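You operate a simulated robot arm through the tools that you are given. There is no shell and no other tool. Be economical: measure what you need, move in short steps, check, and stop when the job is done.

You run a simulated two-armed robot. Do the job below in one go: nothing can be reset, and whatever is moved stays where it is left.

TASK
Load the tray and carry it to the side table in both hands.
Fine: it takes the green cup, the yellow cup and the orange jug; the other cup stays. Set down upright: orange jug.

It is judged by the outcome, as a careful person would: the job done as asked, and still so three seconds after it is handed in. It fails if anything else is knocked over, pushed out of place, dropped, spilled or broken.

THE ROBOT
Two 7-joint arms with two-finger parallel grippers on one trunk, on a base that drives. Base frame: it is fixed to the floor where the robot stands at the start and does not move with it; the origin is under the middle of the robot, x ahead of it, y to its left, z up; the surface under the hand at the start is at about z = 42.5. Units: cm, rad, N and s.
The left shoulder is at the start at [5, 18.7, 83.5], the right one opposite. With the tool pointing down near the work surface each hand reaches from about 10 to 64 cm from the robot's upright axis, wherever it stands, measured 20 degrees to its own side. Places, roughly: purple mug [400, 125, 75]; teapot [200, -50, 50]; top of the side table [170, 120, 60]; tray [60, 20, 40]. Payload 3.43 kg a hand.
Tool frame (each hand has its own): the origin (TCP) lies between the finger pads and is the grasp point; the fingertips stand 3 cm ahead of it; z points along the fingers, y is the line along which they close. The gripper opens to 9.4 cm. The fingers are 2.8 cm wide and 1 cm thick; the gripper's body (5 by 9.6 cm) begins 5.5 cm behind the TCP.
Orientation is told as [roll, pitch, yaw] about the base's x, y, z axes, in that order, counted from this pose: with the fingers straight down and closing along the base's y, the tool's x points along the base's -x, its y along +y and its z along -z.

THE INTERFACE
- The arms move only by the tool step_arm. It takes "left_steps", "right_steps" or both (then of equal length, played together; a hand with none holds still); each is a list that holds one entry, the list of rows, each a list of 6 numbers: the shift along the base's x, y, z in cm, then the turn, a rotation vector about the base's x, y, z in rad. In form: [[[x, y, z, rx, ry, rz], ...]]. A call has 1 to 10 rows; each row is the pose to reach, as a shift and turn from the pose commanded when the call began. "left_hand" and "right_hand" are, for a hand that has rows, the gripper command, from -1 (shut) to 1 (fully open), values between in proportion, set as the call begins (left out, the last holds). Rows are played at 5 a second. More than 5 cm and 0.15 rad between two rows, or a gripper value outside its range, and nothing of the call is played. Where a pose cannot be reached the arm comes as near as it can. A force on the tool above 40 N (or 10 N above the force at the start of the call, whichever is more), or a blocked arm, ends the call early, and 0.2 s more pass. Each finger travels about 15.3 cm/s and halts on what it meets, pressing with about 30 N; the grip force reading is that of the motor and also rises with nothing between the fingers. The clock runs only during rows and for 0.2 s after the last one: add rows that repeat a pose to give the fingers time. It gives the time, the measured TCP pose, the force on the tool (base axes), the opening and the grip force at its end, in the units of the frame above (readings bear some noise), with the torque about the TCP (base axes, N m) and any sound that the robot's microphone picked up.
- Cameras (640 x 400 px; columns grow to the right, rows downward): "scene" is now at [13.58, 3.09, 99.25]; the picture's right is [0.36, -0.93, 0.00], its down [-0.57, -0.22, -0.79] and it looks along [0.74, 0.28, -0.61] (base axes); focal length 233 px, centre (320, 200). "left" rides on the left gripper at [7.6, -1.4, -10.2] in its tool frame; the picture's right is [0.18, 0.98, 0.00], its down [-0.75, 0.14, -0.64] and it looks along [-0.63, 0.12, 0.77] (tool axes); focal length 243 px, centre (320, 200). "right" rides on the right gripper at [7.6, 1.4, -10.3] in its tool frame; the picture's right is [-0.18, 0.98, 0.00], its down [-0.75, -0.14, -0.64] and it looks along [-0.63, -0.12, 0.77] (tool axes); focal length 243 px, centre (320, 200). There is no depth. A picture from a camera that has moved, and an enlarged one, comes with that camera's place and axes in the base frame and with its lens.
- get_image(camera): a new picture of that camera. The clock stands still meanwhile.
- slide_trunk(by): slides the trunk up (or, below 0, down) by that many cm; the arms and the scene camera ride with it, the base frame stays. It gives what a move gives, with no picture.
- roll_base(legs): drives the robot by 1 to 6 legs, each [ahead, left, turn to the left] in cm, cm and rad, along the robot's own axes; the way and the turn of a leg run together, so that a leg with both is an arc; at most 150 cm and 3.142 rad a leg. The arms and the cameras ride along, it lands a little off, and it stops where it bumps. It gives what a move gives.
- head_to(pan, tilt): turns the head with the scene camera to pan (to the left, within 1.396 rad either way) and tilt (down, from -0.506 to 1.204), counted from straight ahead of the robot. It gives what a move gives.
- close_up(camera, box): a new picture of the part [left, top, right, bottom] of that camera's present view, enlarged. The clock stands still meanwhile.
- job_done(): hands the job in; it is judged then, once.

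Work in short steps. Places have to be worked out from the pictures, the camera data and where the tool is seen: move nearer, look again, correct. Check each grasp and each placing, and mend what went wrong. You have 120 turns and 88 pictures in all, those below and enlarged ones among them. Open the grippers and draw the arms clear of the work before you hand the job in, unless the task says otherwise; then end with one line.

The tools are called after "Emit:" as a command line: name --argument value ..., lists and objects as JSON in quotes. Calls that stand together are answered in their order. step_arm: Moves the arms, as the interface text tells. Its arguments: {"type":"object","properties":{"left_steps":{"type":"array","items":{"type":"array","items":{"type":"array","items":{"type":"number"}}}},"left_hand":{"type":"number"},"right_steps":{"type":"array","items":{"type":"array","items":{"type":"array","items":{"type":"number"}}}},"right_hand":{"type":"number"}},"required":[]} The other tools are called the same way: slide_trunk (by) slides the trunk up or down; roll_base (legs) drives the base; head_to (pan, tilt) turns the head that bears the scene camera; get_image (camera) takes a picture; close_up (camera, box) takes an enlarged picture of a part of a camera's view; job_done () hands the job in.

At the start:

```text
time: 0.0
left_tool_pos: [41.0, 37.14, 78.16]
left_tool_rot: [0.0, 0.0, 0.0]
left_contact_force: [-0.5, 0.5, -0.1]
left_torque: [-0.01, -0.02, -0.01]
left_width: 9.39
left_gripper_force: 0.0
right_tool_pos: [49.66, -3.58, 69.86]
right_tool_rot: [0.002, -0.003, -0.001]
right_contact_force: [-0.1, 0.3, -0.3]
right_torque: [-0.02, -0.02, 0.02]
right_width: 9.4
right_gripper_force: 0.0
trunk travel left (down, up): [-5.0, 38.2]
robot x, y, heading: [0.36, 0.08, -0.004]
head pan, tilt: [0.365, 0.654]
```

scene: 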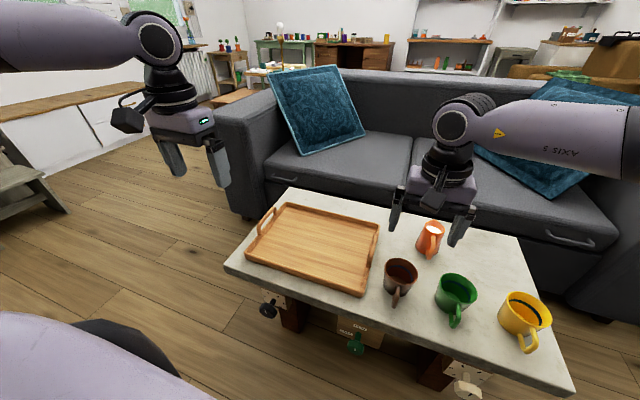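
right: 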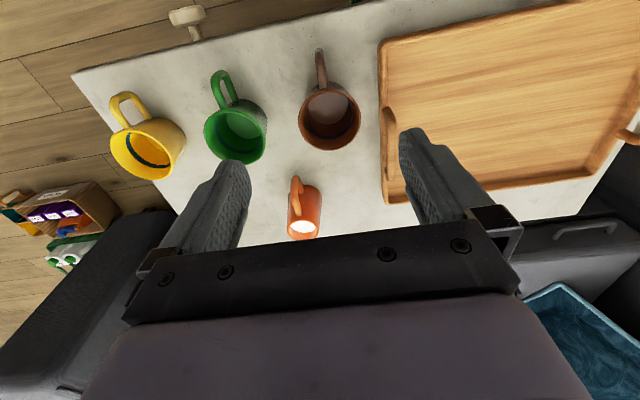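
left: 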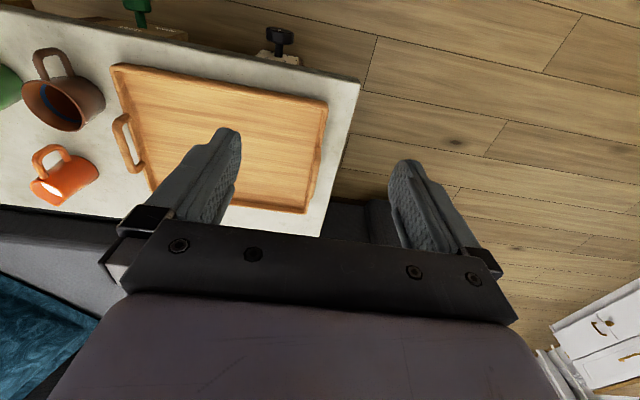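

I'll look closely at the cups, the jug and the tray before moving anything.

Emit:
close_up --camera "scene" --box '[370, 200, 570, 370]'

Emit:
close_up --camera "right" --box '[80, 30, 400, 250]'

Emit:
close_up --camera "scene" --box '[220, 180, 400, 310]'

```text
2.35 times, centred on (470, 285) of scene
camera zoom: at [13.58, 3.09, 99.25], right [0.36, -0.93, 0.0], down [-0.57, -0.22, -0.79], along [0.74, 0.28, -0.61], focal length 549 px, centre (-33, 0)
```

zoom: 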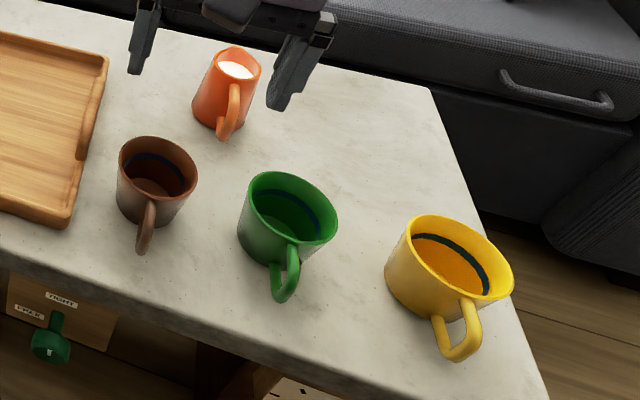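

```text
1.82 times, centred on (240, 140) of right
camera zoom: at [41.9, -2.1, 79.98], right [0.19, 0.98, 0.0], down [0.75, -0.14, 0.64], along [0.63, -0.12, -0.77], focal length 441 px, centre (466, 309)
```

zoom: 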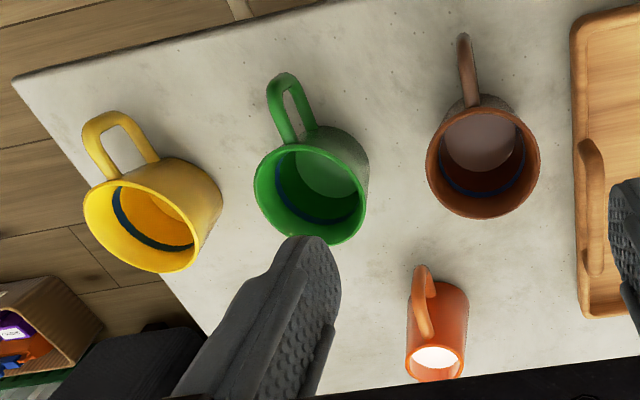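

```text
3.08 times, centred on (310, 245) of scene
camera zoom: at [13.58, 3.09, 99.25], right [0.36, -0.93, 0.0], down [-0.57, -0.22, -0.79], along [0.74, 0.28, -0.61], focal length 718 px, centre (351, 62)
```

zoom: 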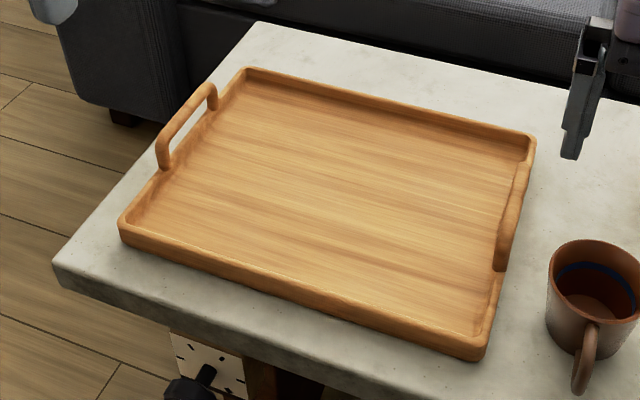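

The jug holds milk and the mugs look empty. The green rim is at about (53,-15.5,51), the yellow at (53,-29) and the jug at (71.6,-10.7). Next I'll look at the side table and at the floor space in front of the robot.

Emit:
head_to --pan 0.62 --tilt 0.25

Emit:
get_image --camera "scene"

Emit:
head_to --pan -0.1 --tilt 1.15

Emit:
get_image --camera "scene"

```text
time: 0.9
left_tool_pos: [40.96, 37.32, 78.12]
left_tool_rot: [-0.001, -0.001, 0.001]
left_contact_force: [-0.3, 0.3, -0.8]
left_torque: [0.0, 0.0, 0.04]
left_width: 9.39
left_gripper_force: 0.0
right_tool_pos: [49.55, -3.57, 69.66]
right_tool_rot: [0.002, -0.002, -0.001]
right_contact_force: [-0.3, -0.1, -0.4]
right_torque: [-0.05, -0.02, 0.01]
right_width: 9.4
right_gripper_force: 0.2
trunk travel left (down, up): [-5.0, 38.2]
robot x, y, heading: [-0.01, -0.13, 0.005]
head pan, tilt: [0.62, 0.25]
```

```text
81 pictures are left
camera scene: at [13.1, 5.43, 102.95], right [0.58, -0.81, 0.0], down [-0.2, -0.14, -0.97], along [0.79, 0.56, -0.25], focal length 233 px, centre (320, 200)
```

scene: 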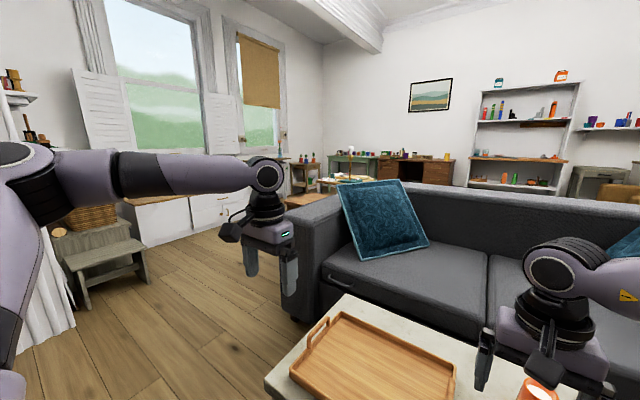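

```text
time: 2.1
left_tool_pos: [41.03, 37.17, 78.17]
left_tool_rot: [0.0, 0.001, 0.002]
left_contact_force: [0.2, 0.3, 0.7]
left_torque: [0.01, 0.01, 0.02]
left_width: 9.42
left_gripper_force: 0.0
right_tool_pos: [49.46, -3.55, 69.71]
right_tool_rot: [0.001, -0.001, -0.002]
right_contact_force: [0.1, 0.8, -0.6]
right_torque: [0.04, 0.03, -0.01]
right_width: 9.4
right_gripper_force: 0.1
trunk travel left (down, up): [-5.0, 38.2]
robot x, y, heading: [0.21, 0.11, -0.002]
head pan, tilt: [-0.099, 1.15]
```

```text
80 pictures are left
camera scene: at [11.42, -0.58, 95.57], right [-0.1, -1.0, 0.0], down [-0.91, 0.09, -0.41], along [0.41, -0.04, -0.91], focal length 233 px, centre (320, 200)
```

scene: 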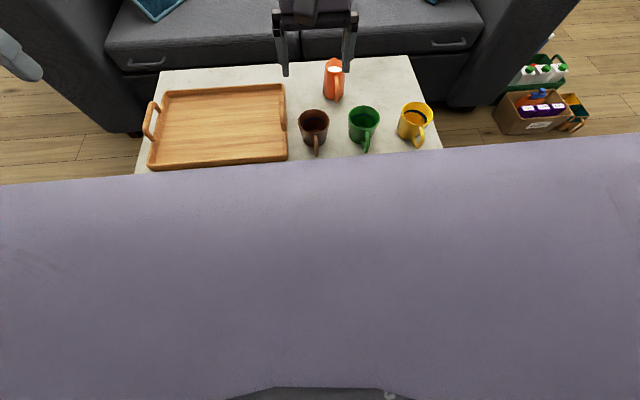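

I need to know how far the base sticks out toward the table. I'll tip the left hand backward so its camera sees the base and the table edge.

Emit:
step_arm --left_steps '[[[0, 0, 1, 0, 0.14, 0], [0, 0, 2, 0, 0.28, 0], [0, 0, 3, 0, 0.42, 0], [0, 0, 4, 0, 0.56, 0], [0, 0, 5, 0, 0.7, 0], [0, 0, 5, 0, 0.84, 0], [0, 0, 5, 0, 0.98, 0], [0, 0, 5, 0, 1.12, 0]]]'

Emit:
get_image --camera "left"

```text
time: 3.9
left_tool_pos: [31.2, 36.12, 74.41]
left_tool_rot: [-0.001, 1.115, 0.003]
left_contact_force: [-0.3, -0.4, 0.3]
left_torque: [-0.03, -0.03, -0.03]
left_width: 9.41
left_gripper_force: 0.1
left hand out of reach, approached as far as the arm can: row 5, 6, 7, 8
right_tool_pos: [49.55, -3.62, 69.63]
right_tool_rot: [0.003, 0.0, -0.002]
right_contact_force: [0.6, 0.2, 0.2]
right_torque: [-0.01, 0.03, 0.02]
right_width: 9.41
right_gripper_force: 0.0
trunk travel left (down, up): [-5.0, 38.2]
robot x, y, heading: [-0.05, -0.26, -0.005]
head pan, tilt: [-0.099, 1.15]
```

```text
79 pictures are left
camera left: at [37.05, 34.58, 85.68], right [-0.08, 0.98, 0.17], down [0.91, 0.14, -0.39], along [-0.41, 0.12, -0.9], focal length 243 px, centre (320, 200)
```

left: 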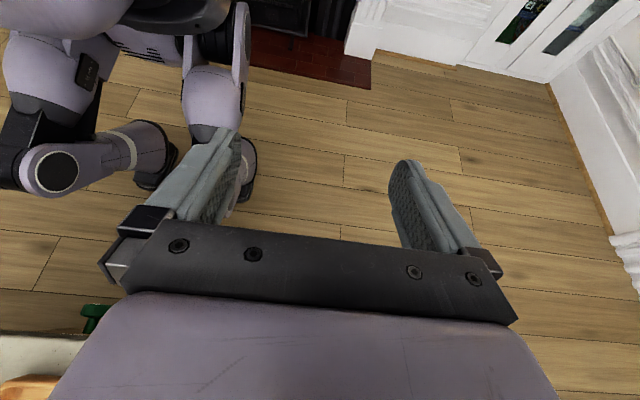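

The robot's knees and feet stay around x≤20 and the table edge is at about 43, so I can drive ~12 cm ahead. First I'll bring the left hand back to fingers-down.

Emit:
step_arm --left_steps '[[[0, 0, 0, 0, -0.14, 0], [0, 0, 0, 0, -0.28, 0], [0, 0, 0, 0, -0.42, 0], [0, 0, 0, 0, -0.56, 0], [0, 0, 0, 0, -0.7, 0], [0, 0, 0, 0, -0.84, 0], [0, 0, 0, 0, -0.98, 0], [0, 0, 0, 0, -1.12, 0]]]'

Emit:
roll_base --legs '[[0, 10, 0], [6, 0, 0]]'

Emit:
head_to --pan 0.0 --tilt 0.75

Emit:
get_image --camera "scene"

```text
time: 5.7
left_tool_pos: [31.32, 35.99, 74.28]
left_tool_rot: [0.0, -0.004, -0.001]
left_contact_force: [-0.1, -0.4, -0.3]
left_torque: [0.03, -0.01, 0.03]
left_width: 9.41
left_gripper_force: 0.1
right_tool_pos: [49.51, -3.58, 69.77]
right_tool_rot: [0.003, -0.002, -0.002]
right_contact_force: [-0.1, -0.2, 0.7]
right_torque: [0.0, -0.02, 0.02]
right_width: 9.41
right_gripper_force: 0.0
trunk travel left (down, up): [-5.0, 38.2]
robot x, y, heading: [-0.21, 0.13, -0.006]
head pan, tilt: [-0.099, 1.15]
```

```text
time: 7.8
left_tool_pos: [37.21, 45.94, 74.5]
left_tool_rot: [0.001, -0.001, 0.001]
left_contact_force: [0.9, -1.0, -0.2]
left_torque: [-0.01, 0.01, 0.0]
left_width: 9.41
left_gripper_force: 0.0
right_tool_pos: [55.36, 6.32, 69.72]
right_tool_rot: [0.002, -0.001, -0.004]
right_contact_force: [-0.6, 0.5, 0.0]
right_torque: [0.01, 0.0, -0.04]
right_width: 9.4
right_gripper_force: 0.0
trunk travel left (down, up): [-5.0, 38.2]
robot x, y, heading: [5.72, 9.8, 0.002]
head pan, tilt: [-0.099, 1.15]
```

```text
time: 8.7
left_tool_pos: [37.11, 46.05, 74.28]
left_tool_rot: [0.0, 0.0, 0.001]
left_contact_force: [0.0, 0.7, 0.2]
left_torque: [-0.01, 0.01, 0.0]
left_width: 9.4
left_gripper_force: 0.2
right_tool_pos: [55.54, 6.34, 69.69]
right_tool_rot: [0.002, -0.003, -0.003]
right_contact_force: [-0.2, 0.2, -0.1]
right_torque: [0.0, -0.02, 0.03]
right_width: 9.39
right_gripper_force: 0.1
trunk travel left (down, up): [-5.0, 38.2]
robot x, y, heading: [5.87, 10.3, -0.004]
head pan, tilt: [0.0, 0.75]
```

```text
78 pictures are left
camera scene: at [19.74, 9.96, 98.44], right [0.0, -1.0, 0.0], down [-0.68, 0.0, -0.73], along [0.73, 0.0, -0.68], focal length 233 px, centre (320, 200)
```

scene: 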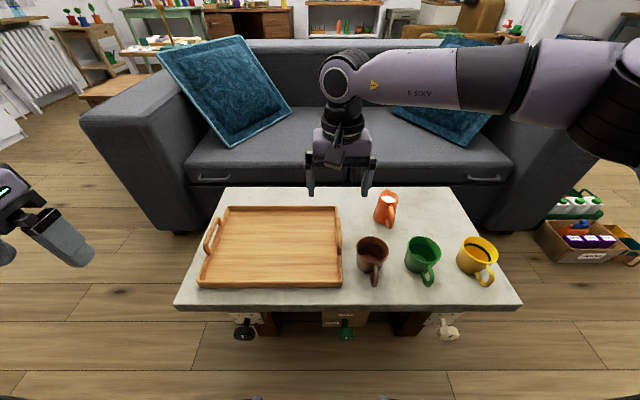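

Positions are confirmed and the knees clear the table. I'll drive another 7 cm ahead, then start lifting the green cup with the right hand.

Emit:
roll_base --legs '[[7, 0, 0]]'

Emit:
get_image --camera "scene"

Emit:
get_image --camera "right"

```text
time: 9.7
left_tool_pos: [38.73, 46.09, 74.43]
left_tool_rot: [0.001, -0.002, -0.002]
left_contact_force: [1.3, -0.7, -0.2]
left_torque: [0.0, 0.04, 0.01]
left_width: 9.4
left_gripper_force: 0.1
right_tool_pos: [57.08, 6.46, 69.78]
right_tool_rot: [0.002, 0.0, -0.002]
right_contact_force: [0.4, -0.5, 0.0]
right_torque: [0.02, 0.01, 0.02]
right_width: 9.42
right_gripper_force: 0.0
trunk travel left (down, up): [-5.0, 38.2]
robot x, y, heading: [7.63, 10.04, -0.005]
head pan, tilt: [0.0, 0.75]
stopped in leg 1: the robot was blocked; the commanded pose is now the measured one
```

```text
77 pictures are left
camera scene: at [21.2, 9.98, 98.45], right [0.0, -1.0, 0.0], down [-0.68, 0.0, -0.73], along [0.73, 0.0, -0.68], focal length 233 px, centre (320, 200)
```

scene: 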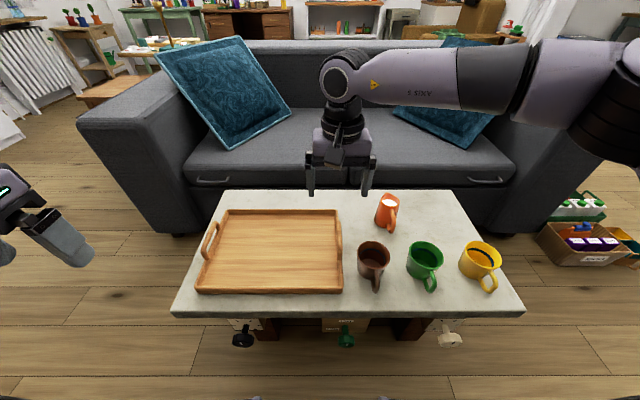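

```text
76 pictures are left
camera right: at [49.31, 7.84, 80.06], right [0.19, 0.98, 0.0], down [0.75, -0.14, 0.64], along [0.63, -0.12, -0.77], focal length 243 px, centre (320, 200)
```

right: 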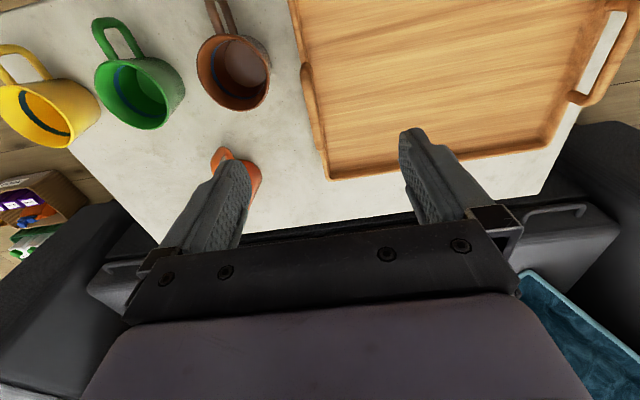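

The base got blocked at x≈7.6, and the table hasn't moved. I'll back off a little and shift 5 cm left so the right hand reaches both the cups and the tray.

Emit:
roll_base --legs '[[-0.8, 0, 0], [0, 5, 0]]'

```text
time: 11.1
left_tool_pos: [37.84, 50.97, 74.45]
left_tool_rot: [0.001, -0.001, -0.002]
left_contact_force: [0.1, -0.3, -0.4]
left_torque: [0.02, 0.02, -0.03]
left_width: 9.41
left_gripper_force: 0.1
right_tool_pos: [56.15, 11.36, 69.81]
right_tool_rot: [0.002, -0.003, -0.003]
right_contact_force: [1.1, 0.1, -0.2]
right_torque: [0.04, 0.02, -0.01]
right_width: 9.42
right_gripper_force: 0.0
trunk travel left (down, up): [-5.0, 38.2]
robot x, y, heading: [6.96, 14.98, -0.006]
head pan, tilt: [0.0, 0.75]
```

Now I'll move the right hand over the green cup's -y wall at (53,-19.4), staying high and opening to about 4 cm.

Emit:
step_arm --right_steps '[[[-0.5, -4.5, 0, 0, 0, 0], [-1, -9, 0, 0, 0, 0], [-1.5, -13.5, 0, 0, 0, 0], [-2, -18, 0, 0, 0, 0], [-2.5, -22.5, 0, 0, 0, 0], [-3, -27, 0, 0, 0, 0], [-3.1, -30.8, -2, 0, 0, 0], [-3.1, -30.8, -6, 0, 0, 0], [-3.1, -30.8, -10, 0, 0, 0], [-3.1, -30.8, -11, 0, 0, 0]]]' --right_hand -0.15

Emit:
get_image --camera "right"

Emit:
close_up --camera "scene" --box '[340, 150, 560, 310]'

```text
time: 13.3
left_tool_pos: [37.79, 50.91, 74.44]
left_tool_rot: [0.0, -0.002, -0.002]
left_contact_force: [-0.2, 0.3, -0.3]
left_torque: [-0.01, 0.06, 0.02]
left_width: 9.41
left_gripper_force: 0.1
right_tool_pos: [53.16, -19.49, 58.71]
right_tool_rot: [0.002, -0.004, -0.003]
right_contact_force: [0.5, -0.4, -0.1]
right_torque: [0.04, -0.02, 0.0]
right_width: 4.01
right_gripper_force: 0.0
trunk travel left (down, up): [-5.0, 38.2]
robot x, y, heading: [6.89, 14.85, -0.008]
head pan, tilt: [0.0, 0.75]
```

```text
75 pictures are left
camera right: at [45.4, -17.97, 68.96], right [0.19, 0.98, 0.0], down [0.75, -0.14, 0.64], along [0.63, -0.12, -0.77], focal length 243 px, centre (320, 200)
```

right: 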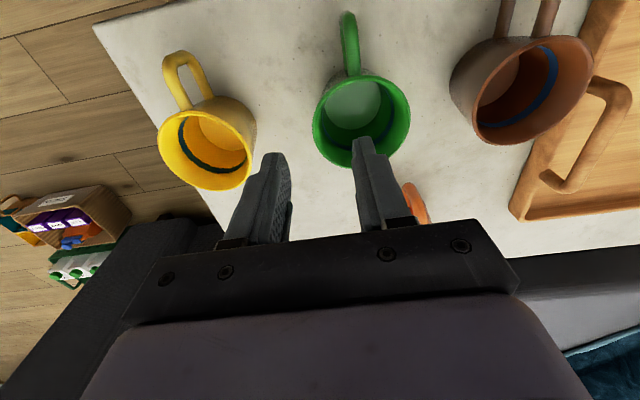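

```text
2.50 times, centred on (450, 230) of scene
camera zoom: at [20.4, 14.95, 98.45], right [0.0, -1.0, 0.0], down [-0.68, 0.0, -0.73], along [0.73, 0.0, -0.68], focal length 584 px, centre (-5, 125)
```

zoom: 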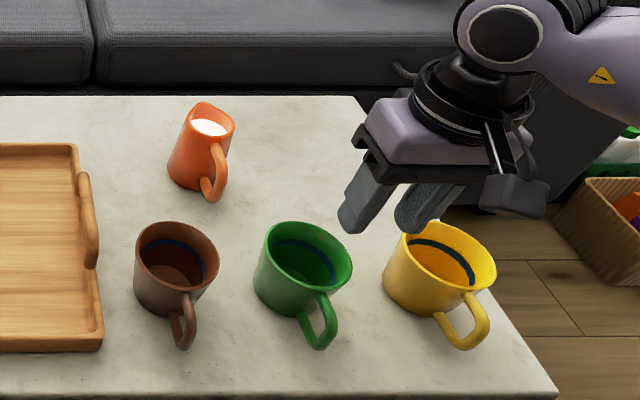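

From both views the green rim is at (53.6,-16.1,50) with its -y wall at about y=-19.7. I'll descend with the fingers astride the wall.

Emit:
step_arm --right_steps '[[[0.4, -0.2, -2, 0, 0, 0], [0.4, -0.2, -5, 0, 0, 0], [0.4, -0.2, -7, 0, 0, 0], [0.4, -0.2, -9.0, 0, 0, 0]]]'

Emit:
get_image --camera "right"

```text
time: 14.3
left_tool_pos: [37.92, 50.94, 74.41]
left_tool_rot: [0.0, -0.002, -0.002]
left_contact_force: [-0.9, 0.4, -0.2]
left_torque: [0.0, 0.02, -0.04]
left_width: 9.4
left_gripper_force: 0.1
right_tool_pos: [53.48, -19.67, 49.74]
right_tool_rot: [0.001, -0.001, -0.002]
right_contact_force: [-0.1, 0.0, 0.9]
right_torque: [0.0, -0.02, 0.0]
right_width: 4.01
right_gripper_force: 0.1
trunk travel left (down, up): [-5.0, 38.2]
robot x, y, heading: [6.25, 14.69, -0.004]
head pan, tilt: [0.0, 0.75]
```

```text
73 pictures are left
camera right: at [45.8, -18.21, 59.95], right [0.19, 0.98, 0.0], down [0.75, -0.14, 0.64], along [0.63, -0.12, -0.77], focal length 243 px, centre (320, 200)
```

right: 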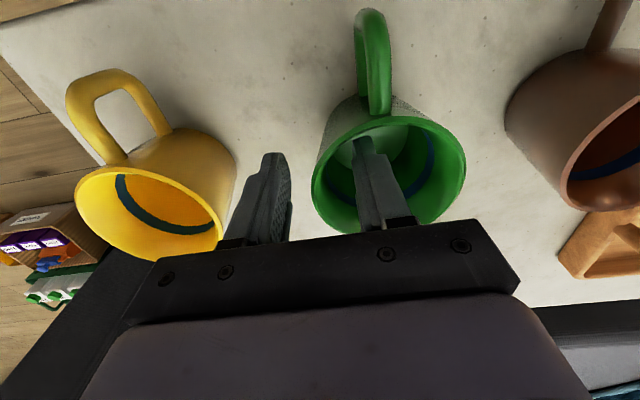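

The fingers are astride the wall, so I'll close on it.

Emit:
step_arm --right_steps '[[[0, 0, 0, 0, 0, 0], [0, 0, 0, 0, 0, 0], [0, 0, 0, 0, 0, 0], [0, 0, 0, 0, 0, 0]]]' --right_hand -1

Emit:
step_arm --right_steps '[[[0, 0, 1, 0, 0, 0], [0, 0, 2, 0, 0, 0], [0, 0, 4, 0, 0, 0], [0, 0, 4, 0, 0, 0]]]'

Emit:
get_image --camera "scene"

```text
time: 15.3
left_tool_pos: [37.83, 50.92, 74.42]
left_tool_rot: [0.001, -0.001, -0.001]
left_contact_force: [-0.3, -0.4, -0.1]
left_torque: [0.01, 0.0, 0.0]
left_width: 9.4
left_gripper_force: 0.0
right_tool_pos: [53.47, -19.56, 49.9]
right_tool_rot: [0.002, -0.003, -0.002]
right_contact_force: [-5.3, 4.7, 15.2]
right_torque: [1.2, 0.76, 0.24]
right_width: 1.06
right_gripper_force: 29.8
trunk travel left (down, up): [-5.0, 38.2]
robot x, y, heading: [6.79, 14.89, -0.002]
head pan, tilt: [0.0, 0.75]
```

```text
time: 16.3
left_tool_pos: [37.88, 50.85, 74.48]
left_tool_rot: [-0.001, -0.003, -0.002]
left_contact_force: [0.4, -0.2, -1.3]
left_torque: [0.0, 0.01, 0.01]
left_width: 9.39
left_gripper_force: 0.1
right_tool_pos: [53.52, -19.76, 53.8]
right_tool_rot: [0.002, -0.002, -0.003]
right_contact_force: [-0.3, -0.7, -2.2]
right_torque: [-0.08, 0.0, -0.05]
right_width: 0.93
right_gripper_force: 30.3
trunk travel left (down, up): [-5.0, 38.2]
robot x, y, heading: [6.66, 15.03, -0.002]
head pan, tilt: [0.0, 0.75]
```

```text
72 pictures are left
camera scene: at [20.41, 14.95, 98.44], right [0.0, -1.0, 0.0], down [-0.68, 0.0, -0.73], along [0.73, 0.0, -0.68], focal length 233 px, centre (320, 200)
```

scene: 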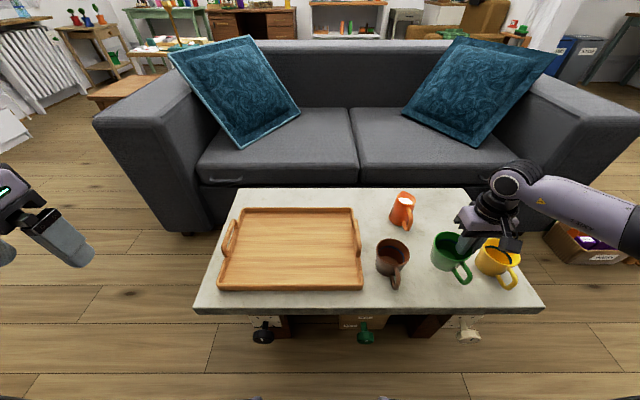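

The green cup is held, with about 2 N of weight. I'll raise it above the brown cup and carry it to the left-near part of the tray, aiming for a centre near (57,28).

Emit:
step_arm --right_steps '[[[0, 0, 4, 0, 0, 0], [0, 0, 8, 0, 0, 0], [0, 3, 9, 0, 0, 0], [0.5, 7, 9, 0, 0, 0], [1, 11, 9, 0, 0, 0], [1.5, 15, 9, 0, 0, 0], [2, 19, 9, 0, 0, 0], [2.5, 23, 9, 0, 0, 0], [3, 27, 9, 0, 0, 0], [3.5, 31, 9, 0, 0, 0]]]'

Emit:
step_arm --right_steps '[[[0, 4, 0, 0, 0, 0], [0, 8, 0, 0, 0, 0], [0, 11, 0, 0, 0, 0], [0, 13.3, 0, 0, 0, 0], [0, 13.3, -3, 0, 0, 0], [0, 13.3, -6, 0, 0, 0], [0, 13.3, -8, 0, 0, 0], [0, 13.3, -8, 0, 0, 0]]]'

Emit:
get_image --camera "scene"

Emit:
get_image --camera "left"

```text
time: 18.5
left_tool_pos: [37.87, 50.95, 74.46]
left_tool_rot: [-0.001, 0.001, -0.001]
left_contact_force: [0.6, -0.9, 0.8]
left_torque: [0.02, 0.02, 0.0]
left_width: 9.4
left_gripper_force: 0.0
right_tool_pos: [57.02, 11.42, 62.52]
right_tool_rot: [0.003, 0.0, -0.002]
right_contact_force: [0.2, 1.0, -1.8]
right_torque: [-0.04, -0.02, 0.01]
right_width: 0.96
right_gripper_force: 29.9
trunk travel left (down, up): [-5.0, 38.2]
robot x, y, heading: [6.57, 15.13, -0.001]
head pan, tilt: [0.0, 0.75]
```

```text
time: 20.5
left_tool_pos: [37.94, 50.95, 74.47]
left_tool_rot: [-0.001, -0.002, -0.001]
left_contact_force: [0.0, 0.0, 0.0]
left_torque: [-0.01, 0.0, 0.01]
left_width: 9.38
left_gripper_force: 0.1
right_tool_pos: [59.31, 21.76, 55.1]
right_tool_rot: [-0.004, -0.016, -0.061]
right_contact_force: [0.1, 0.3, -2.1]
right_torque: [-0.04, 0.0, 0.0]
right_width: 0.94
right_gripper_force: 29.8
trunk travel left (down, up): [-5.0, 38.2]
robot x, y, heading: [6.68, 15.03, -0.005]
head pan, tilt: [0.0, 0.75]
stopped in row 8 (right hand): the arm was blocked; the commanded pose is now the measured one
```

```text
71 pictures are left
camera scene: at [20.42, 14.95, 98.44], right [0.0, -1.0, 0.0], down [-0.68, 0.0, -0.73], along [0.73, 0.0, -0.68], focal length 233 px, centre (320, 200)
```

scene: 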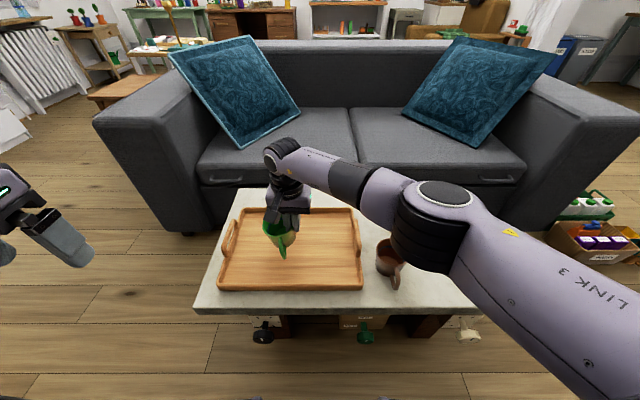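

```text
70 pictures are left
camera left: at [30.24, 49.46, 84.62], right [-0.18, 0.98, 0.0], down [0.75, 0.14, 0.64], along [0.63, 0.12, -0.77], focal length 243 px, centre (320, 200)
```

left: 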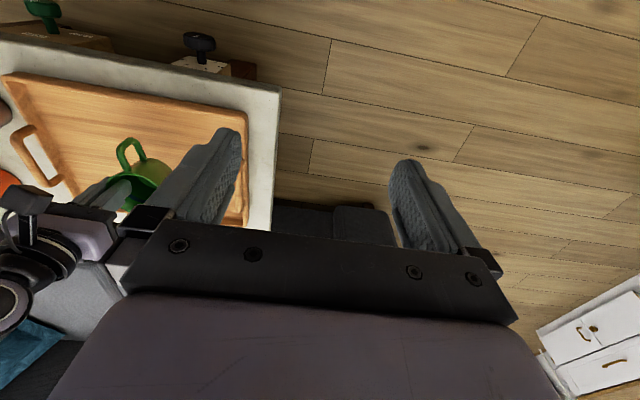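

The arm got blocked by its cross-over posture, but the cup is safe above the tray. I'll shift the base 4 cm left to bring the cup to its spot with more room.

Emit:
roll_base --legs '[[0, 4, 0]]'

Emit:
step_arm --right_steps '[[[-0.5, 0, 0, 0, 0, 0.06], [-1.5, 0, -1, 0, 0.01, 0.06], [-1.5, 0, -2, 0, 0.01, 0.06], [-1.5, 0, -2, 0, 0.01, 0.06]]]'

Emit:
close_up --camera "scene" --box '[200, 130, 420, 300]'

```text
time: 21.6
left_tool_pos: [37.92, 54.89, 74.43]
left_tool_rot: [0.001, 0.0, -0.002]
left_contact_force: [-0.9, -0.4, 0.8]
left_torque: [-0.01, 0.01, 0.01]
left_width: 9.39
left_gripper_force: 0.1
right_tool_pos: [59.31, 25.68, 55.21]
right_tool_rot: [-0.001, -0.017, -0.06]
right_contact_force: [-0.9, 0.3, -2.0]
right_torque: [-0.08, -0.01, -0.02]
right_width: 0.93
right_gripper_force: 30.2
trunk travel left (down, up): [-5.0, 38.2]
robot x, y, heading: [6.86, 19.07, 0.0]
head pan, tilt: [0.0, 0.75]
```

```text
time: 22.6
left_tool_pos: [37.88, 54.92, 74.35]
left_tool_rot: [0.001, -0.002, -0.001]
left_contact_force: [-0.5, -0.8, -0.1]
left_torque: [-0.03, 0.01, 0.01]
left_width: 9.41
left_gripper_force: 0.1
right_tool_pos: [57.65, 25.72, 53.15]
right_tool_rot: [-0.002, -0.007, -0.001]
right_contact_force: [-1.3, -0.4, -1.7]
right_torque: [-0.06, -0.03, 0.02]
right_width: 0.92
right_gripper_force: 29.2
trunk travel left (down, up): [-5.0, 38.2]
robot x, y, heading: [6.53, 18.58, 0.003]
head pan, tilt: [0.0, 0.75]
```

```text
2.35 times, centred on (310, 215) of scene
camera zoom: at [20.42, 18.89, 98.44], right [0.0, -1.0, 0.0], down [-0.68, 0.0, -0.73], along [0.73, 0.0, -0.68], focal length 549 px, centre (344, 165)
```

zoom: 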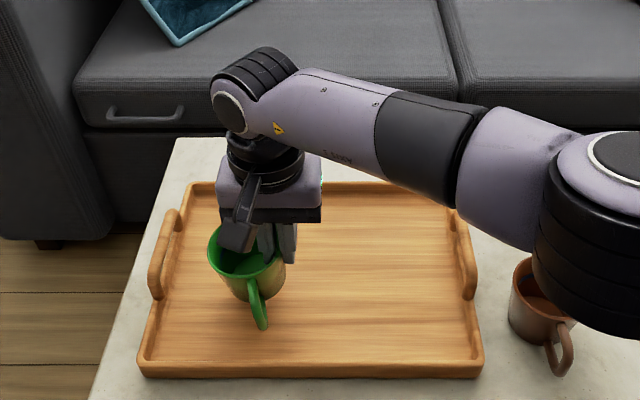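

The cup sits well over the tray. I'll lower it gently until it touches.

Emit:
step_arm --right_steps '[[[0, 0, -0.5, 0, 0, 0], [0, 0, -1, 0, 0, 0], [0, 0, -1.4, 0, 0, 0], [0, 0, -1.7, 0, 0, 0], [0, 0, -1.7, 0, 0, 0]]]'

```text
time: 23.8
left_tool_pos: [37.97, 54.85, 74.32]
left_tool_rot: [0.0, -0.003, -0.002]
left_contact_force: [0.0, 0.5, 0.1]
left_torque: [-0.02, 0.0, -0.01]
left_width: 9.42
left_gripper_force: 0.1
right_tool_pos: [57.75, 25.72, 51.52]
right_tool_rot: [-0.004, -0.007, 0.001]
right_contact_force: [0.4, -0.2, -1.9]
right_torque: [-0.05, -0.01, -0.03]
right_width: 0.95
right_gripper_force: 29.8
trunk travel left (down, up): [-5.0, 38.2]
robot x, y, heading: [6.8, 19.01, -0.001]
head pan, tilt: [0.0, 0.75]
```

Emit:
step_arm --right_steps '[[[0, 0, -0.3, 0, 0, 0], [0, 0, -0.6, 0, 0, 0], [0, 0, -0.8, 0, 0, 0], [0, 0, -0.8, 0, 0, 0]]]'

```text
time: 24.8
left_tool_pos: [37.82, 54.77, 74.44]
left_tool_rot: [0.0, -0.002, -0.002]
left_contact_force: [-0.4, -0.4, -0.5]
left_torque: [0.02, 0.0, -0.01]
left_width: 9.4
left_gripper_force: 0.2
right_tool_pos: [57.82, 25.68, 50.91]
right_tool_rot: [-0.004, -0.012, -0.003]
right_contact_force: [0.6, -8.2, 24.2]
right_torque: [0.62, 0.4, 0.14]
right_width: 0.96
right_gripper_force: 29.8
trunk travel left (down, up): [-5.0, 38.2]
robot x, y, heading: [6.8, 19.08, -0.001]
head pan, tilt: [0.0, 0.75]
```

The cup has touched down (24 N), so I'll ease up a hair, open the fingers and rise.

Emit:
step_arm --right_steps '[[[0, 0, 0.2, 0, 0, 0], [0, 0, 0.2, 0, 0, 0]]]'

Emit:
step_arm --right_steps '[[[0, 0, 0, 0, 0, 0], [0, 0, 0, 0, 0, 0], [0, 0, 0, 0, 0, 0], [0, 0, 3, 0, 0, 0], [0, 0, 7, 0, 0, 0], [0, 0, 11, 0, 0, 0]]]' --right_hand -0.35

Emit:
get_image --camera "right"

```text
time: 25.4
left_tool_pos: [37.79, 54.88, 74.42]
left_tool_rot: [0.001, -0.001, -0.001]
left_contact_force: [-0.9, -0.8, 1.0]
left_torque: [0.08, 0.01, -0.01]
left_width: 9.39
left_gripper_force: 0.1
right_tool_pos: [57.64, 25.69, 50.95]
right_tool_rot: [-0.002, -0.009, 0.001]
right_contact_force: [5.0, -1.5, 13.1]
right_torque: [0.55, -0.1, -0.19]
right_width: 0.95
right_gripper_force: 29.8
trunk travel left (down, up): [-5.0, 38.2]
robot x, y, heading: [6.34, 18.88, 0.0]
head pan, tilt: [0.0, 0.75]
```

```text
time: 26.8
left_tool_pos: [37.8, 54.92, 74.4]
left_tool_rot: [0.0, -0.002, -0.001]
left_contact_force: [-0.7, -0.1, -0.5]
left_torque: [-0.02, -0.01, -0.03]
left_width: 9.4
left_gripper_force: 0.0
right_tool_pos: [57.58, 25.68, 61.96]
right_tool_rot: [-0.003, -0.008, 0.001]
right_contact_force: [0.3, 0.1, 0.5]
right_torque: [0.01, 0.0, -0.01]
right_width: 3.04
right_gripper_force: 0.2
trunk travel left (down, up): [-5.0, 38.2]
robot x, y, heading: [6.87, 19.06, -0.001]
head pan, tilt: [0.0, 0.75]
```

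```text
68 pictures are left
camera right: at [49.92, 27.14, 72.13], right [0.18, 0.98, 0.0], down [0.75, -0.14, 0.65], along [0.64, -0.12, -0.76], focal length 243 px, centre (320, 200)
```

right: 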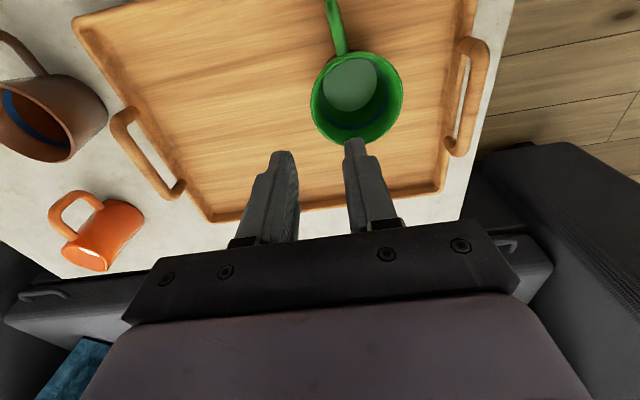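

Green stands upright on the tray at (57,29). Now I'll drive 7 cm right and move the right hand above the yellow cup's -y wall.

Emit:
roll_base --legs '[[0, -7, 0]]'

Emit:
step_arm --right_steps '[[[0, -4.9, 0, 0, 0, 0], [-0.5, -9.8, 0, 0, 0, 0], [-1, -14.7, 0, 0, 0, 0], [-1.5, -19.5, 0, 0, 0, 0], [-2, -24.3, 0, 0, 0, 0], [-2.5, -29, 0, 0, 0, 0], [-3, -33.8, 0, 0, 0, 0], [-3.5, -38.5, 0, 0, 0, 0], [-4, -43.3, 0, 0, 0, 0], [-4.2, -48, 0, 0, 0, 0]]]' --right_hand -0.15

Emit:
step_arm --right_steps '[[[0, -3, -1, 0, 0, 0], [0, -3, -3, 0, 0, 0]]]'

Emit:
get_image --camera "right"

Emit:
get_image --camera "scene"

```text
time: 28.0
left_tool_pos: [37.95, 47.93, 74.54]
left_tool_rot: [0.001, -0.003, -0.002]
left_contact_force: [-0.6, 0.3, 0.4]
left_torque: [0.01, -0.02, 0.02]
left_width: 9.41
left_gripper_force: 0.2
right_tool_pos: [57.67, 18.71, 61.85]
right_tool_rot: [-0.003, -0.008, 0.0]
right_contact_force: [0.3, 0.6, 0.4]
right_torque: [0.0, 0.04, 0.03]
right_width: 3.05
right_gripper_force: 0.0
trunk travel left (down, up): [-5.0, 38.2]
robot x, y, heading: [6.54, 12.04, 0.001]
head pan, tilt: [0.0, 0.75]
```

```text
time: 30.2
left_tool_pos: [37.98, 48.02, 74.39]
left_tool_rot: [-0.001, -0.002, -0.003]
left_contact_force: [0.4, 0.0, 0.4]
left_torque: [-0.01, -0.05, -0.01]
left_width: 9.41
left_gripper_force: 0.1
right_tool_pos: [53.54, -29.37, 61.9]
right_tool_rot: [-0.004, -0.008, -0.001]
right_contact_force: [-0.6, -0.1, -0.1]
right_torque: [0.0, 0.0, 0.0]
right_width: 3.99
right_gripper_force: 0.0
trunk travel left (down, up): [-5.0, 38.2]
robot x, y, heading: [6.46, 12.04, -0.002]
head pan, tilt: [0.0, 0.75]
```

```text
time: 30.8
left_tool_pos: [37.86, 47.93, 74.49]
left_tool_rot: [0.001, -0.003, -0.003]
left_contact_force: [-0.1, 0.9, -0.5]
left_torque: [-0.01, 0.02, -0.01]
left_width: 9.39
left_gripper_force: 0.1
right_tool_pos: [53.54, -32.29, 58.95]
right_tool_rot: [-0.003, -0.006, -0.001]
right_contact_force: [-1.2, 0.5, 1.2]
right_torque: [0.0, 0.03, 0.02]
right_width: 3.99
right_gripper_force: 0.1
trunk travel left (down, up): [-5.0, 38.2]
robot x, y, heading: [6.44, 12.0, -0.003]
head pan, tilt: [0.0, 0.75]
```

```text
67 pictures are left
camera right: at [45.75, -30.78, 69.08], right [0.18, 0.98, 0.0], down [0.75, -0.14, 0.65], along [0.64, -0.12, -0.76], focal length 243 px, centre (320, 200)
```

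right: 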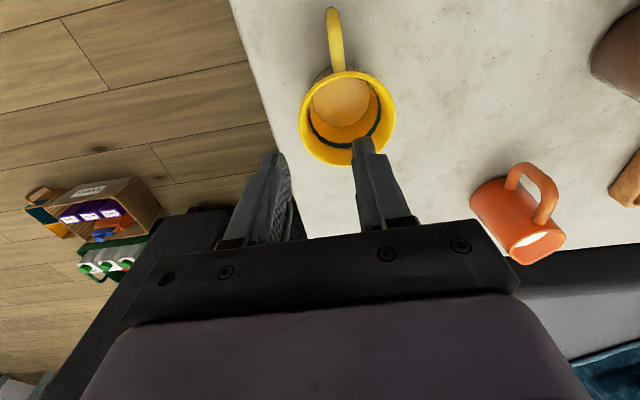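

```text
66 pictures are left
camera scene: at [20.4, 11.97, 98.45], right [0.0, -1.0, 0.0], down [-0.68, 0.0, -0.73], along [0.73, 0.0, -0.68], focal length 233 px, centre (320, 200)
```

scene: 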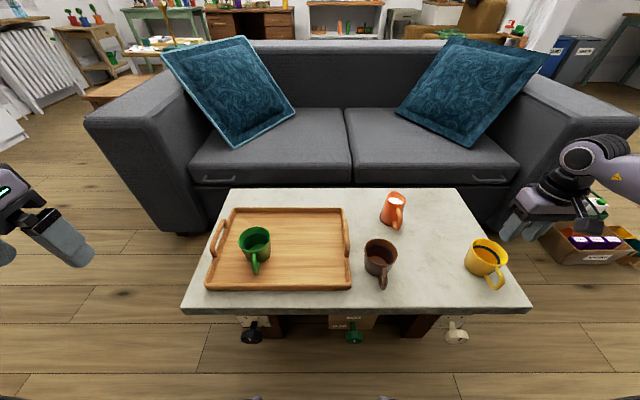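

The yellow rim centre is at about (53.5,-30,50), so its -y wall is at y≈-33.5. I'll align and descend.

Emit:
step_arm --right_steps '[[[0, -1.2, 0, 0, 0, 0], [0, -1.2, -3, 0, 0, 0], [0, -1.2, -6, 0, 0, 0], [0, -1.2, -9.0, 0, 0, 0]]]'

Emit:
get_image --camera "right"

```text
time: 31.8
left_tool_pos: [37.87, 48.05, 74.44]
left_tool_rot: [0.0, 0.0, -0.003]
left_contact_force: [0.1, 0.3, -0.2]
left_torque: [0.01, -0.01, 0.0]
left_width: 9.38
left_gripper_force: 0.1
right_tool_pos: [53.53, -33.49, 49.8]
right_tool_rot: [-0.004, -0.006, -0.001]
right_contact_force: [0.0, -0.5, -1.1]
right_torque: [0.01, 0.01, 0.02]
right_width: 3.97
right_gripper_force: 0.0
trunk travel left (down, up): [-5.0, 38.2]
robot x, y, heading: [6.65, 11.94, -0.004]
head pan, tilt: [0.0, 0.75]
```

```text
65 pictures are left
camera right: at [45.75, -32.01, 60.01], right [0.18, 0.98, 0.0], down [0.75, -0.14, 0.65], along [0.64, -0.12, -0.76], focal length 243 px, centre (320, 200)
```

right: 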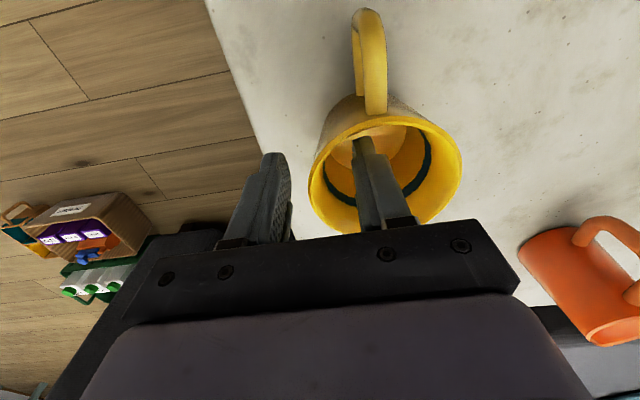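

The fingers are astride the yellow wall just as with green. I'll close and lift.

Emit:
step_arm --right_steps '[[[0, 0, 0, 0, 0, 0], [0, 0, 0, 0, 0, 0], [0, 0, 0, 0, 0, 0], [0, 0, 0, 0, 0, 0]]]' --right_hand -1

Emit:
step_arm --right_steps '[[[0, 0, 1, 0, 0, 0], [0, 0, 3, 0, 0, 0], [0, 0, 7, 0, 0, 0], [0, 0, 11, 0, 0, 0], [0, 0, 13, 0, 0, 0]]]'

Emit:
get_image --camera "scene"

```text
time: 32.8
left_tool_pos: [37.79, 47.96, 74.44]
left_tool_rot: [-0.002, -0.002, -0.002]
left_contact_force: [1.1, -0.3, 0.0]
left_torque: [-0.01, 0.0, 0.0]
left_width: 9.39
left_gripper_force: 0.0
right_tool_pos: [53.56, -33.51, 49.94]
right_tool_rot: [-0.003, -0.013, 0.0]
right_contact_force: [8.1, -0.4, 15.3]
right_torque: [0.93, -0.44, -0.45]
right_width: 1.02
right_gripper_force: 30.4
trunk travel left (down, up): [-5.0, 38.2]
robot x, y, heading: [6.48, 11.9, -0.004]
head pan, tilt: [0.0, 0.75]
```

```text
time: 34.0
left_tool_pos: [37.85, 48.03, 74.48]
left_tool_rot: [0.0, -0.001, -0.001]
left_contact_force: [-0.3, 0.4, -0.4]
left_torque: [0.03, 0.0, 0.03]
left_width: 9.43
left_gripper_force: 0.0
right_tool_pos: [53.35, -33.61, 62.94]
right_tool_rot: [-0.005, -0.005, -0.001]
right_contact_force: [-0.1, -0.7, -2.3]
right_torque: [-0.04, -0.04, 0.0]
right_width: 0.76
right_gripper_force: 30.0
trunk travel left (down, up): [-5.0, 38.2]
robot x, y, heading: [6.65, 12.18, -0.003]
head pan, tilt: [0.0, 0.75]
```

```text
64 pictures are left
camera scene: at [20.41, 11.96, 98.44], right [0.0, -1.0, 0.0], down [-0.68, 0.0, -0.73], along [0.73, 0.0, -0.68], focal length 233 px, centre (320, 200)
```

scene: 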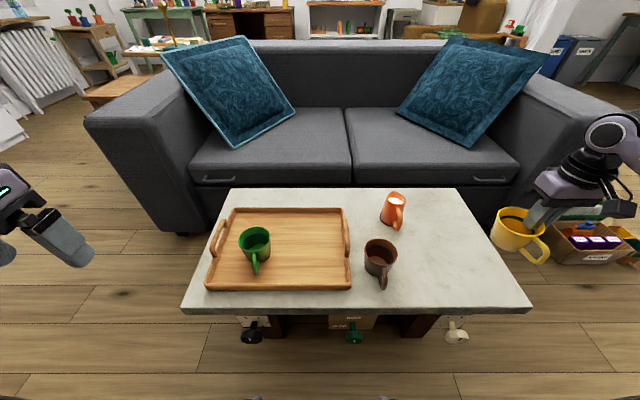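

Yellow is lifted and level. I'll carry it over to the tray's right-near part, aiming for a centre of (57,15).

Emit:
step_arm --right_steps '[[[0, 4.7, 0, 0, 0, 0], [0.4, 9.4, 0, 0, 0, 0], [0.8, 14, 0, 0, 0, 0], [1.2, 18.7, 0, 0, 0, 0], [1.6, 23.4, 0, 0, 0, 0], [2, 28, 0, 0, 0, 0], [2.5, 32.7, 0, 0, 0, 0], [3, 37.4, 0, 0, 0, 0], [3.5, 42, 0, 0, 0, 0], [3.7, 45.1, 0, 0, 0, 0]]]'

Emit:
step_arm --right_steps '[[[0, 0, -3, 0, 0, 0], [0, 0, -6, 0, 0, 0], [0, 0, -9, 0, 0, 0], [0, 0, -10.5, 0, 0, 0], [0, 0, -10.5, 0, 0, 0]]]'

Emit:
close_up --camera "scene" --box '[190, 130, 410, 300]'

```text
time: 36.2
left_tool_pos: [37.87, 47.89, 74.31]
left_tool_rot: [0.001, 0.0, -0.001]
left_contact_force: [0.4, -0.1, -0.7]
left_torque: [-0.03, 0.0, -0.01]
left_width: 9.4
left_gripper_force: 0.0
right_tool_pos: [57.16, 11.69, 62.94]
right_tool_rot: [-0.004, -0.007, -0.001]
right_contact_force: [-0.7, 0.1, -1.9]
right_torque: [-0.04, 0.0, -0.03]
right_width: 0.72
right_gripper_force: 30.1
trunk travel left (down, up): [-5.0, 38.2]
robot x, y, heading: [6.7, 12.36, 0.0]
head pan, tilt: [0.0, 0.75]
```

```text
time: 37.4
left_tool_pos: [37.84, 47.96, 74.49]
left_tool_rot: [0.0, 0.0, -0.001]
left_contact_force: [-0.2, 0.7, -0.3]
left_torque: [0.02, 0.01, 0.05]
left_width: 9.39
left_gripper_force: 0.0
right_tool_pos: [57.07, 11.43, 52.29]
right_tool_rot: [-0.004, -0.007, 0.001]
right_contact_force: [0.3, -0.2, -2.2]
right_torque: [-0.06, 0.0, 0.01]
right_width: 0.72
right_gripper_force: 29.3
trunk travel left (down, up): [-5.0, 38.2]
robot x, y, heading: [6.43, 12.02, -0.0]
head pan, tilt: [0.0, 0.75]
```

```text
2.35 times, centred on (300, 215) of scene
camera zoom: at [20.41, 11.97, 98.44], right [0.0, -1.0, 0.0], down [-0.68, 0.0, -0.73], along [0.73, 0.0, -0.68], focal length 549 px, centre (367, 165)
```

zoom: 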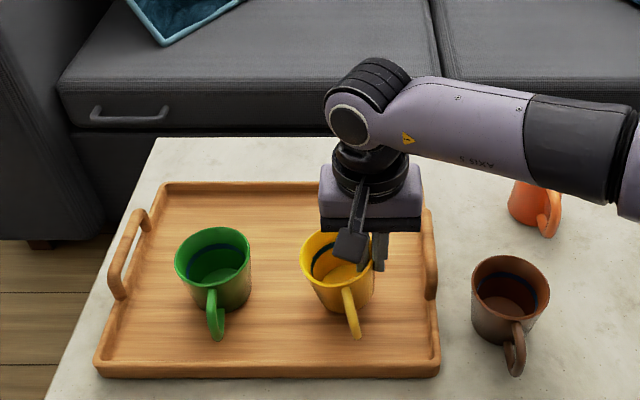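

It's well placed, so I'll lower it to contact.

Emit:
step_arm --right_steps '[[[0, 0, -0.5, 0, 0, 0], [0, 0, -0.9, 0, 0, 0], [0, 0, -1.2, 0, 0, 0], [0, 0, -1.4, 0, 0, 0], [0, 0, -1.4, 0, 0, 0]]]'

```text
time: 38.6
left_tool_pos: [37.86, 47.89, 74.48]
left_tool_rot: [0.001, -0.004, 0.0]
left_contact_force: [-0.5, -0.7, -1.2]
left_torque: [0.03, -0.01, -0.01]
left_width: 9.4
left_gripper_force: 0.1
right_tool_pos: [57.28, 11.49, 51.41]
right_tool_rot: [-0.001, -0.014, -0.001]
right_contact_force: [-1.7, -10.7, 28.2]
right_torque: [0.82, 0.31, 0.14]
right_width: 0.77
right_gripper_force: 30.1
trunk travel left (down, up): [-5.0, 38.2]
robot x, y, heading: [6.34, 11.94, -0.003]
head pan, tilt: [0.0, 0.75]
```

Contact. I'll ease up, release, rise, and check.

Emit:
step_arm --right_steps '[[[0, 0, 0.3, 0, 0, 0], [0, 0, 0.3, 0, 0, 0]]]'

Emit:
step_arm --right_steps '[[[0, 0, 0, 0, 0, 0], [0, 0, 0, 0, 0, 0], [0, 0, 0, 0, 0, 0], [0, 0, 3, 0, 0, 0], [0, 0, 7, 0, 0, 0], [0, 0, 11, 0, 0, 0]]]' --right_hand -0.35

Emit:
get_image --camera "right"

```text
time: 39.2
left_tool_pos: [37.78, 47.97, 74.42]
left_tool_rot: [-0.001, -0.001, -0.002]
left_contact_force: [0.1, -0.2, -0.4]
left_torque: [-0.02, 0.0, 0.03]
left_width: 9.41
left_gripper_force: 0.1
right_tool_pos: [57.22, 11.5, 51.32]
right_tool_rot: [-0.001, -0.011, -0.002]
right_contact_force: [5.1, -4.1, 12.9]
right_torque: [0.51, -0.36, -0.31]
right_width: 0.78
right_gripper_force: 30.2
trunk travel left (down, up): [-5.0, 38.2]
robot x, y, heading: [6.57, 11.95, -0.003]
head pan, tilt: [0.0, 0.75]
```

```text
time: 40.6
left_tool_pos: [37.85, 47.97, 74.43]
left_tool_rot: [0.0, -0.002, -0.002]
left_contact_force: [0.0, 1.0, 0.3]
left_torque: [-0.01, 0.02, 0.02]
left_width: 9.41
left_gripper_force: 0.1
right_tool_pos: [57.18, 11.44, 62.32]
right_tool_rot: [-0.003, -0.006, 0.0]
right_contact_force: [-0.5, 0.6, 0.1]
right_torque: [0.03, 0.01, 0.0]
right_width: 3.07
right_gripper_force: 0.0
trunk travel left (down, up): [-5.0, 38.2]
robot x, y, heading: [6.68, 11.98, -0.005]
head pan, tilt: [0.0, 0.75]
```

```text
62 pictures are left
camera right: at [49.42, 13.05, 72.54], right [0.18, 0.98, 0.0], down [0.75, -0.14, 0.65], along [0.64, -0.12, -0.76], focal length 243 px, centre (320, 200)
```

right: 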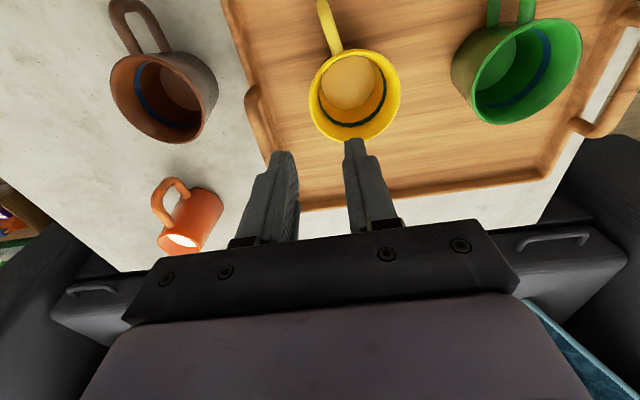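

Both cups stand upright. The jug is at about (71,-10.3) with its rim near z 51. I'll open the right hand fully, tilt it forward 0.45 rad for reach and hover up-behind the jug.

Emit:
step_arm --right_steps '[[[1.5, -3.6, 0, 0, -0.09, 0], [3, -7.2, 0, 0, -0.18, 0], [4.5, -10.9, 0, 0, -0.27, 0], [6, -14.5, 0, 0, -0.36, 0], [7.5, -18.1, 0, 0, -0.45, 0], [9.2, -21.7, -2, 0, -0.45, 0], [9.2, -21.7, -5, 0, -0.45, 0], [9.2, -21.7, -5, 0, -0.45, 0]]]' --right_hand 1

Emit:
get_image --camera "right"

Emit:
close_up --camera "scene" --box '[320, 130, 480, 260]'

```text
time: 42.4
left_tool_pos: [37.99, 47.98, 74.41]
left_tool_rot: [-0.001, -0.003, -0.003]
left_contact_force: [-0.9, -0.2, -0.1]
left_torque: [0.01, 0.01, 0.01]
left_width: 9.38
left_gripper_force: 0.0
right_tool_pos: [66.44, -10.18, 57.3]
right_tool_rot: [-0.003, -0.457, 0.0]
right_contact_force: [-0.6, 0.2, 0.5]
right_torque: [0.0, 0.0, -0.02]
right_width: 9.41
right_gripper_force: 0.1
trunk travel left (down, up): [-5.0, 38.2]
robot x, y, heading: [6.59, 12.07, -0.005]
head pan, tilt: [0.0, 0.75]
```

```text
61 pictures are left
camera right: at [54.98, -8.6, 63.14], right [0.17, 0.98, 0.08], down [0.39, -0.14, 0.91], along [0.9, -0.12, -0.41], focal length 243 px, centre (320, 200)
```

right: 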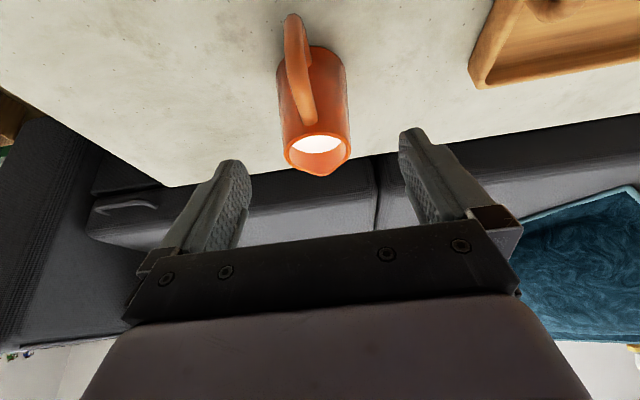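

```text
3.08 times, centred on (400, 195) of scene
camera zoom: at [20.4, 11.97, 98.45], right [0.0, -1.0, 0.0], down [-0.68, 0.0, -0.73], along [0.73, 0.0, -0.68], focal length 718 px, centre (74, 215)
```

zoom: 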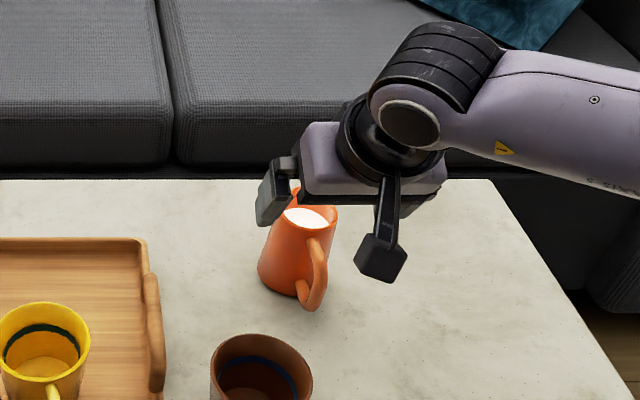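

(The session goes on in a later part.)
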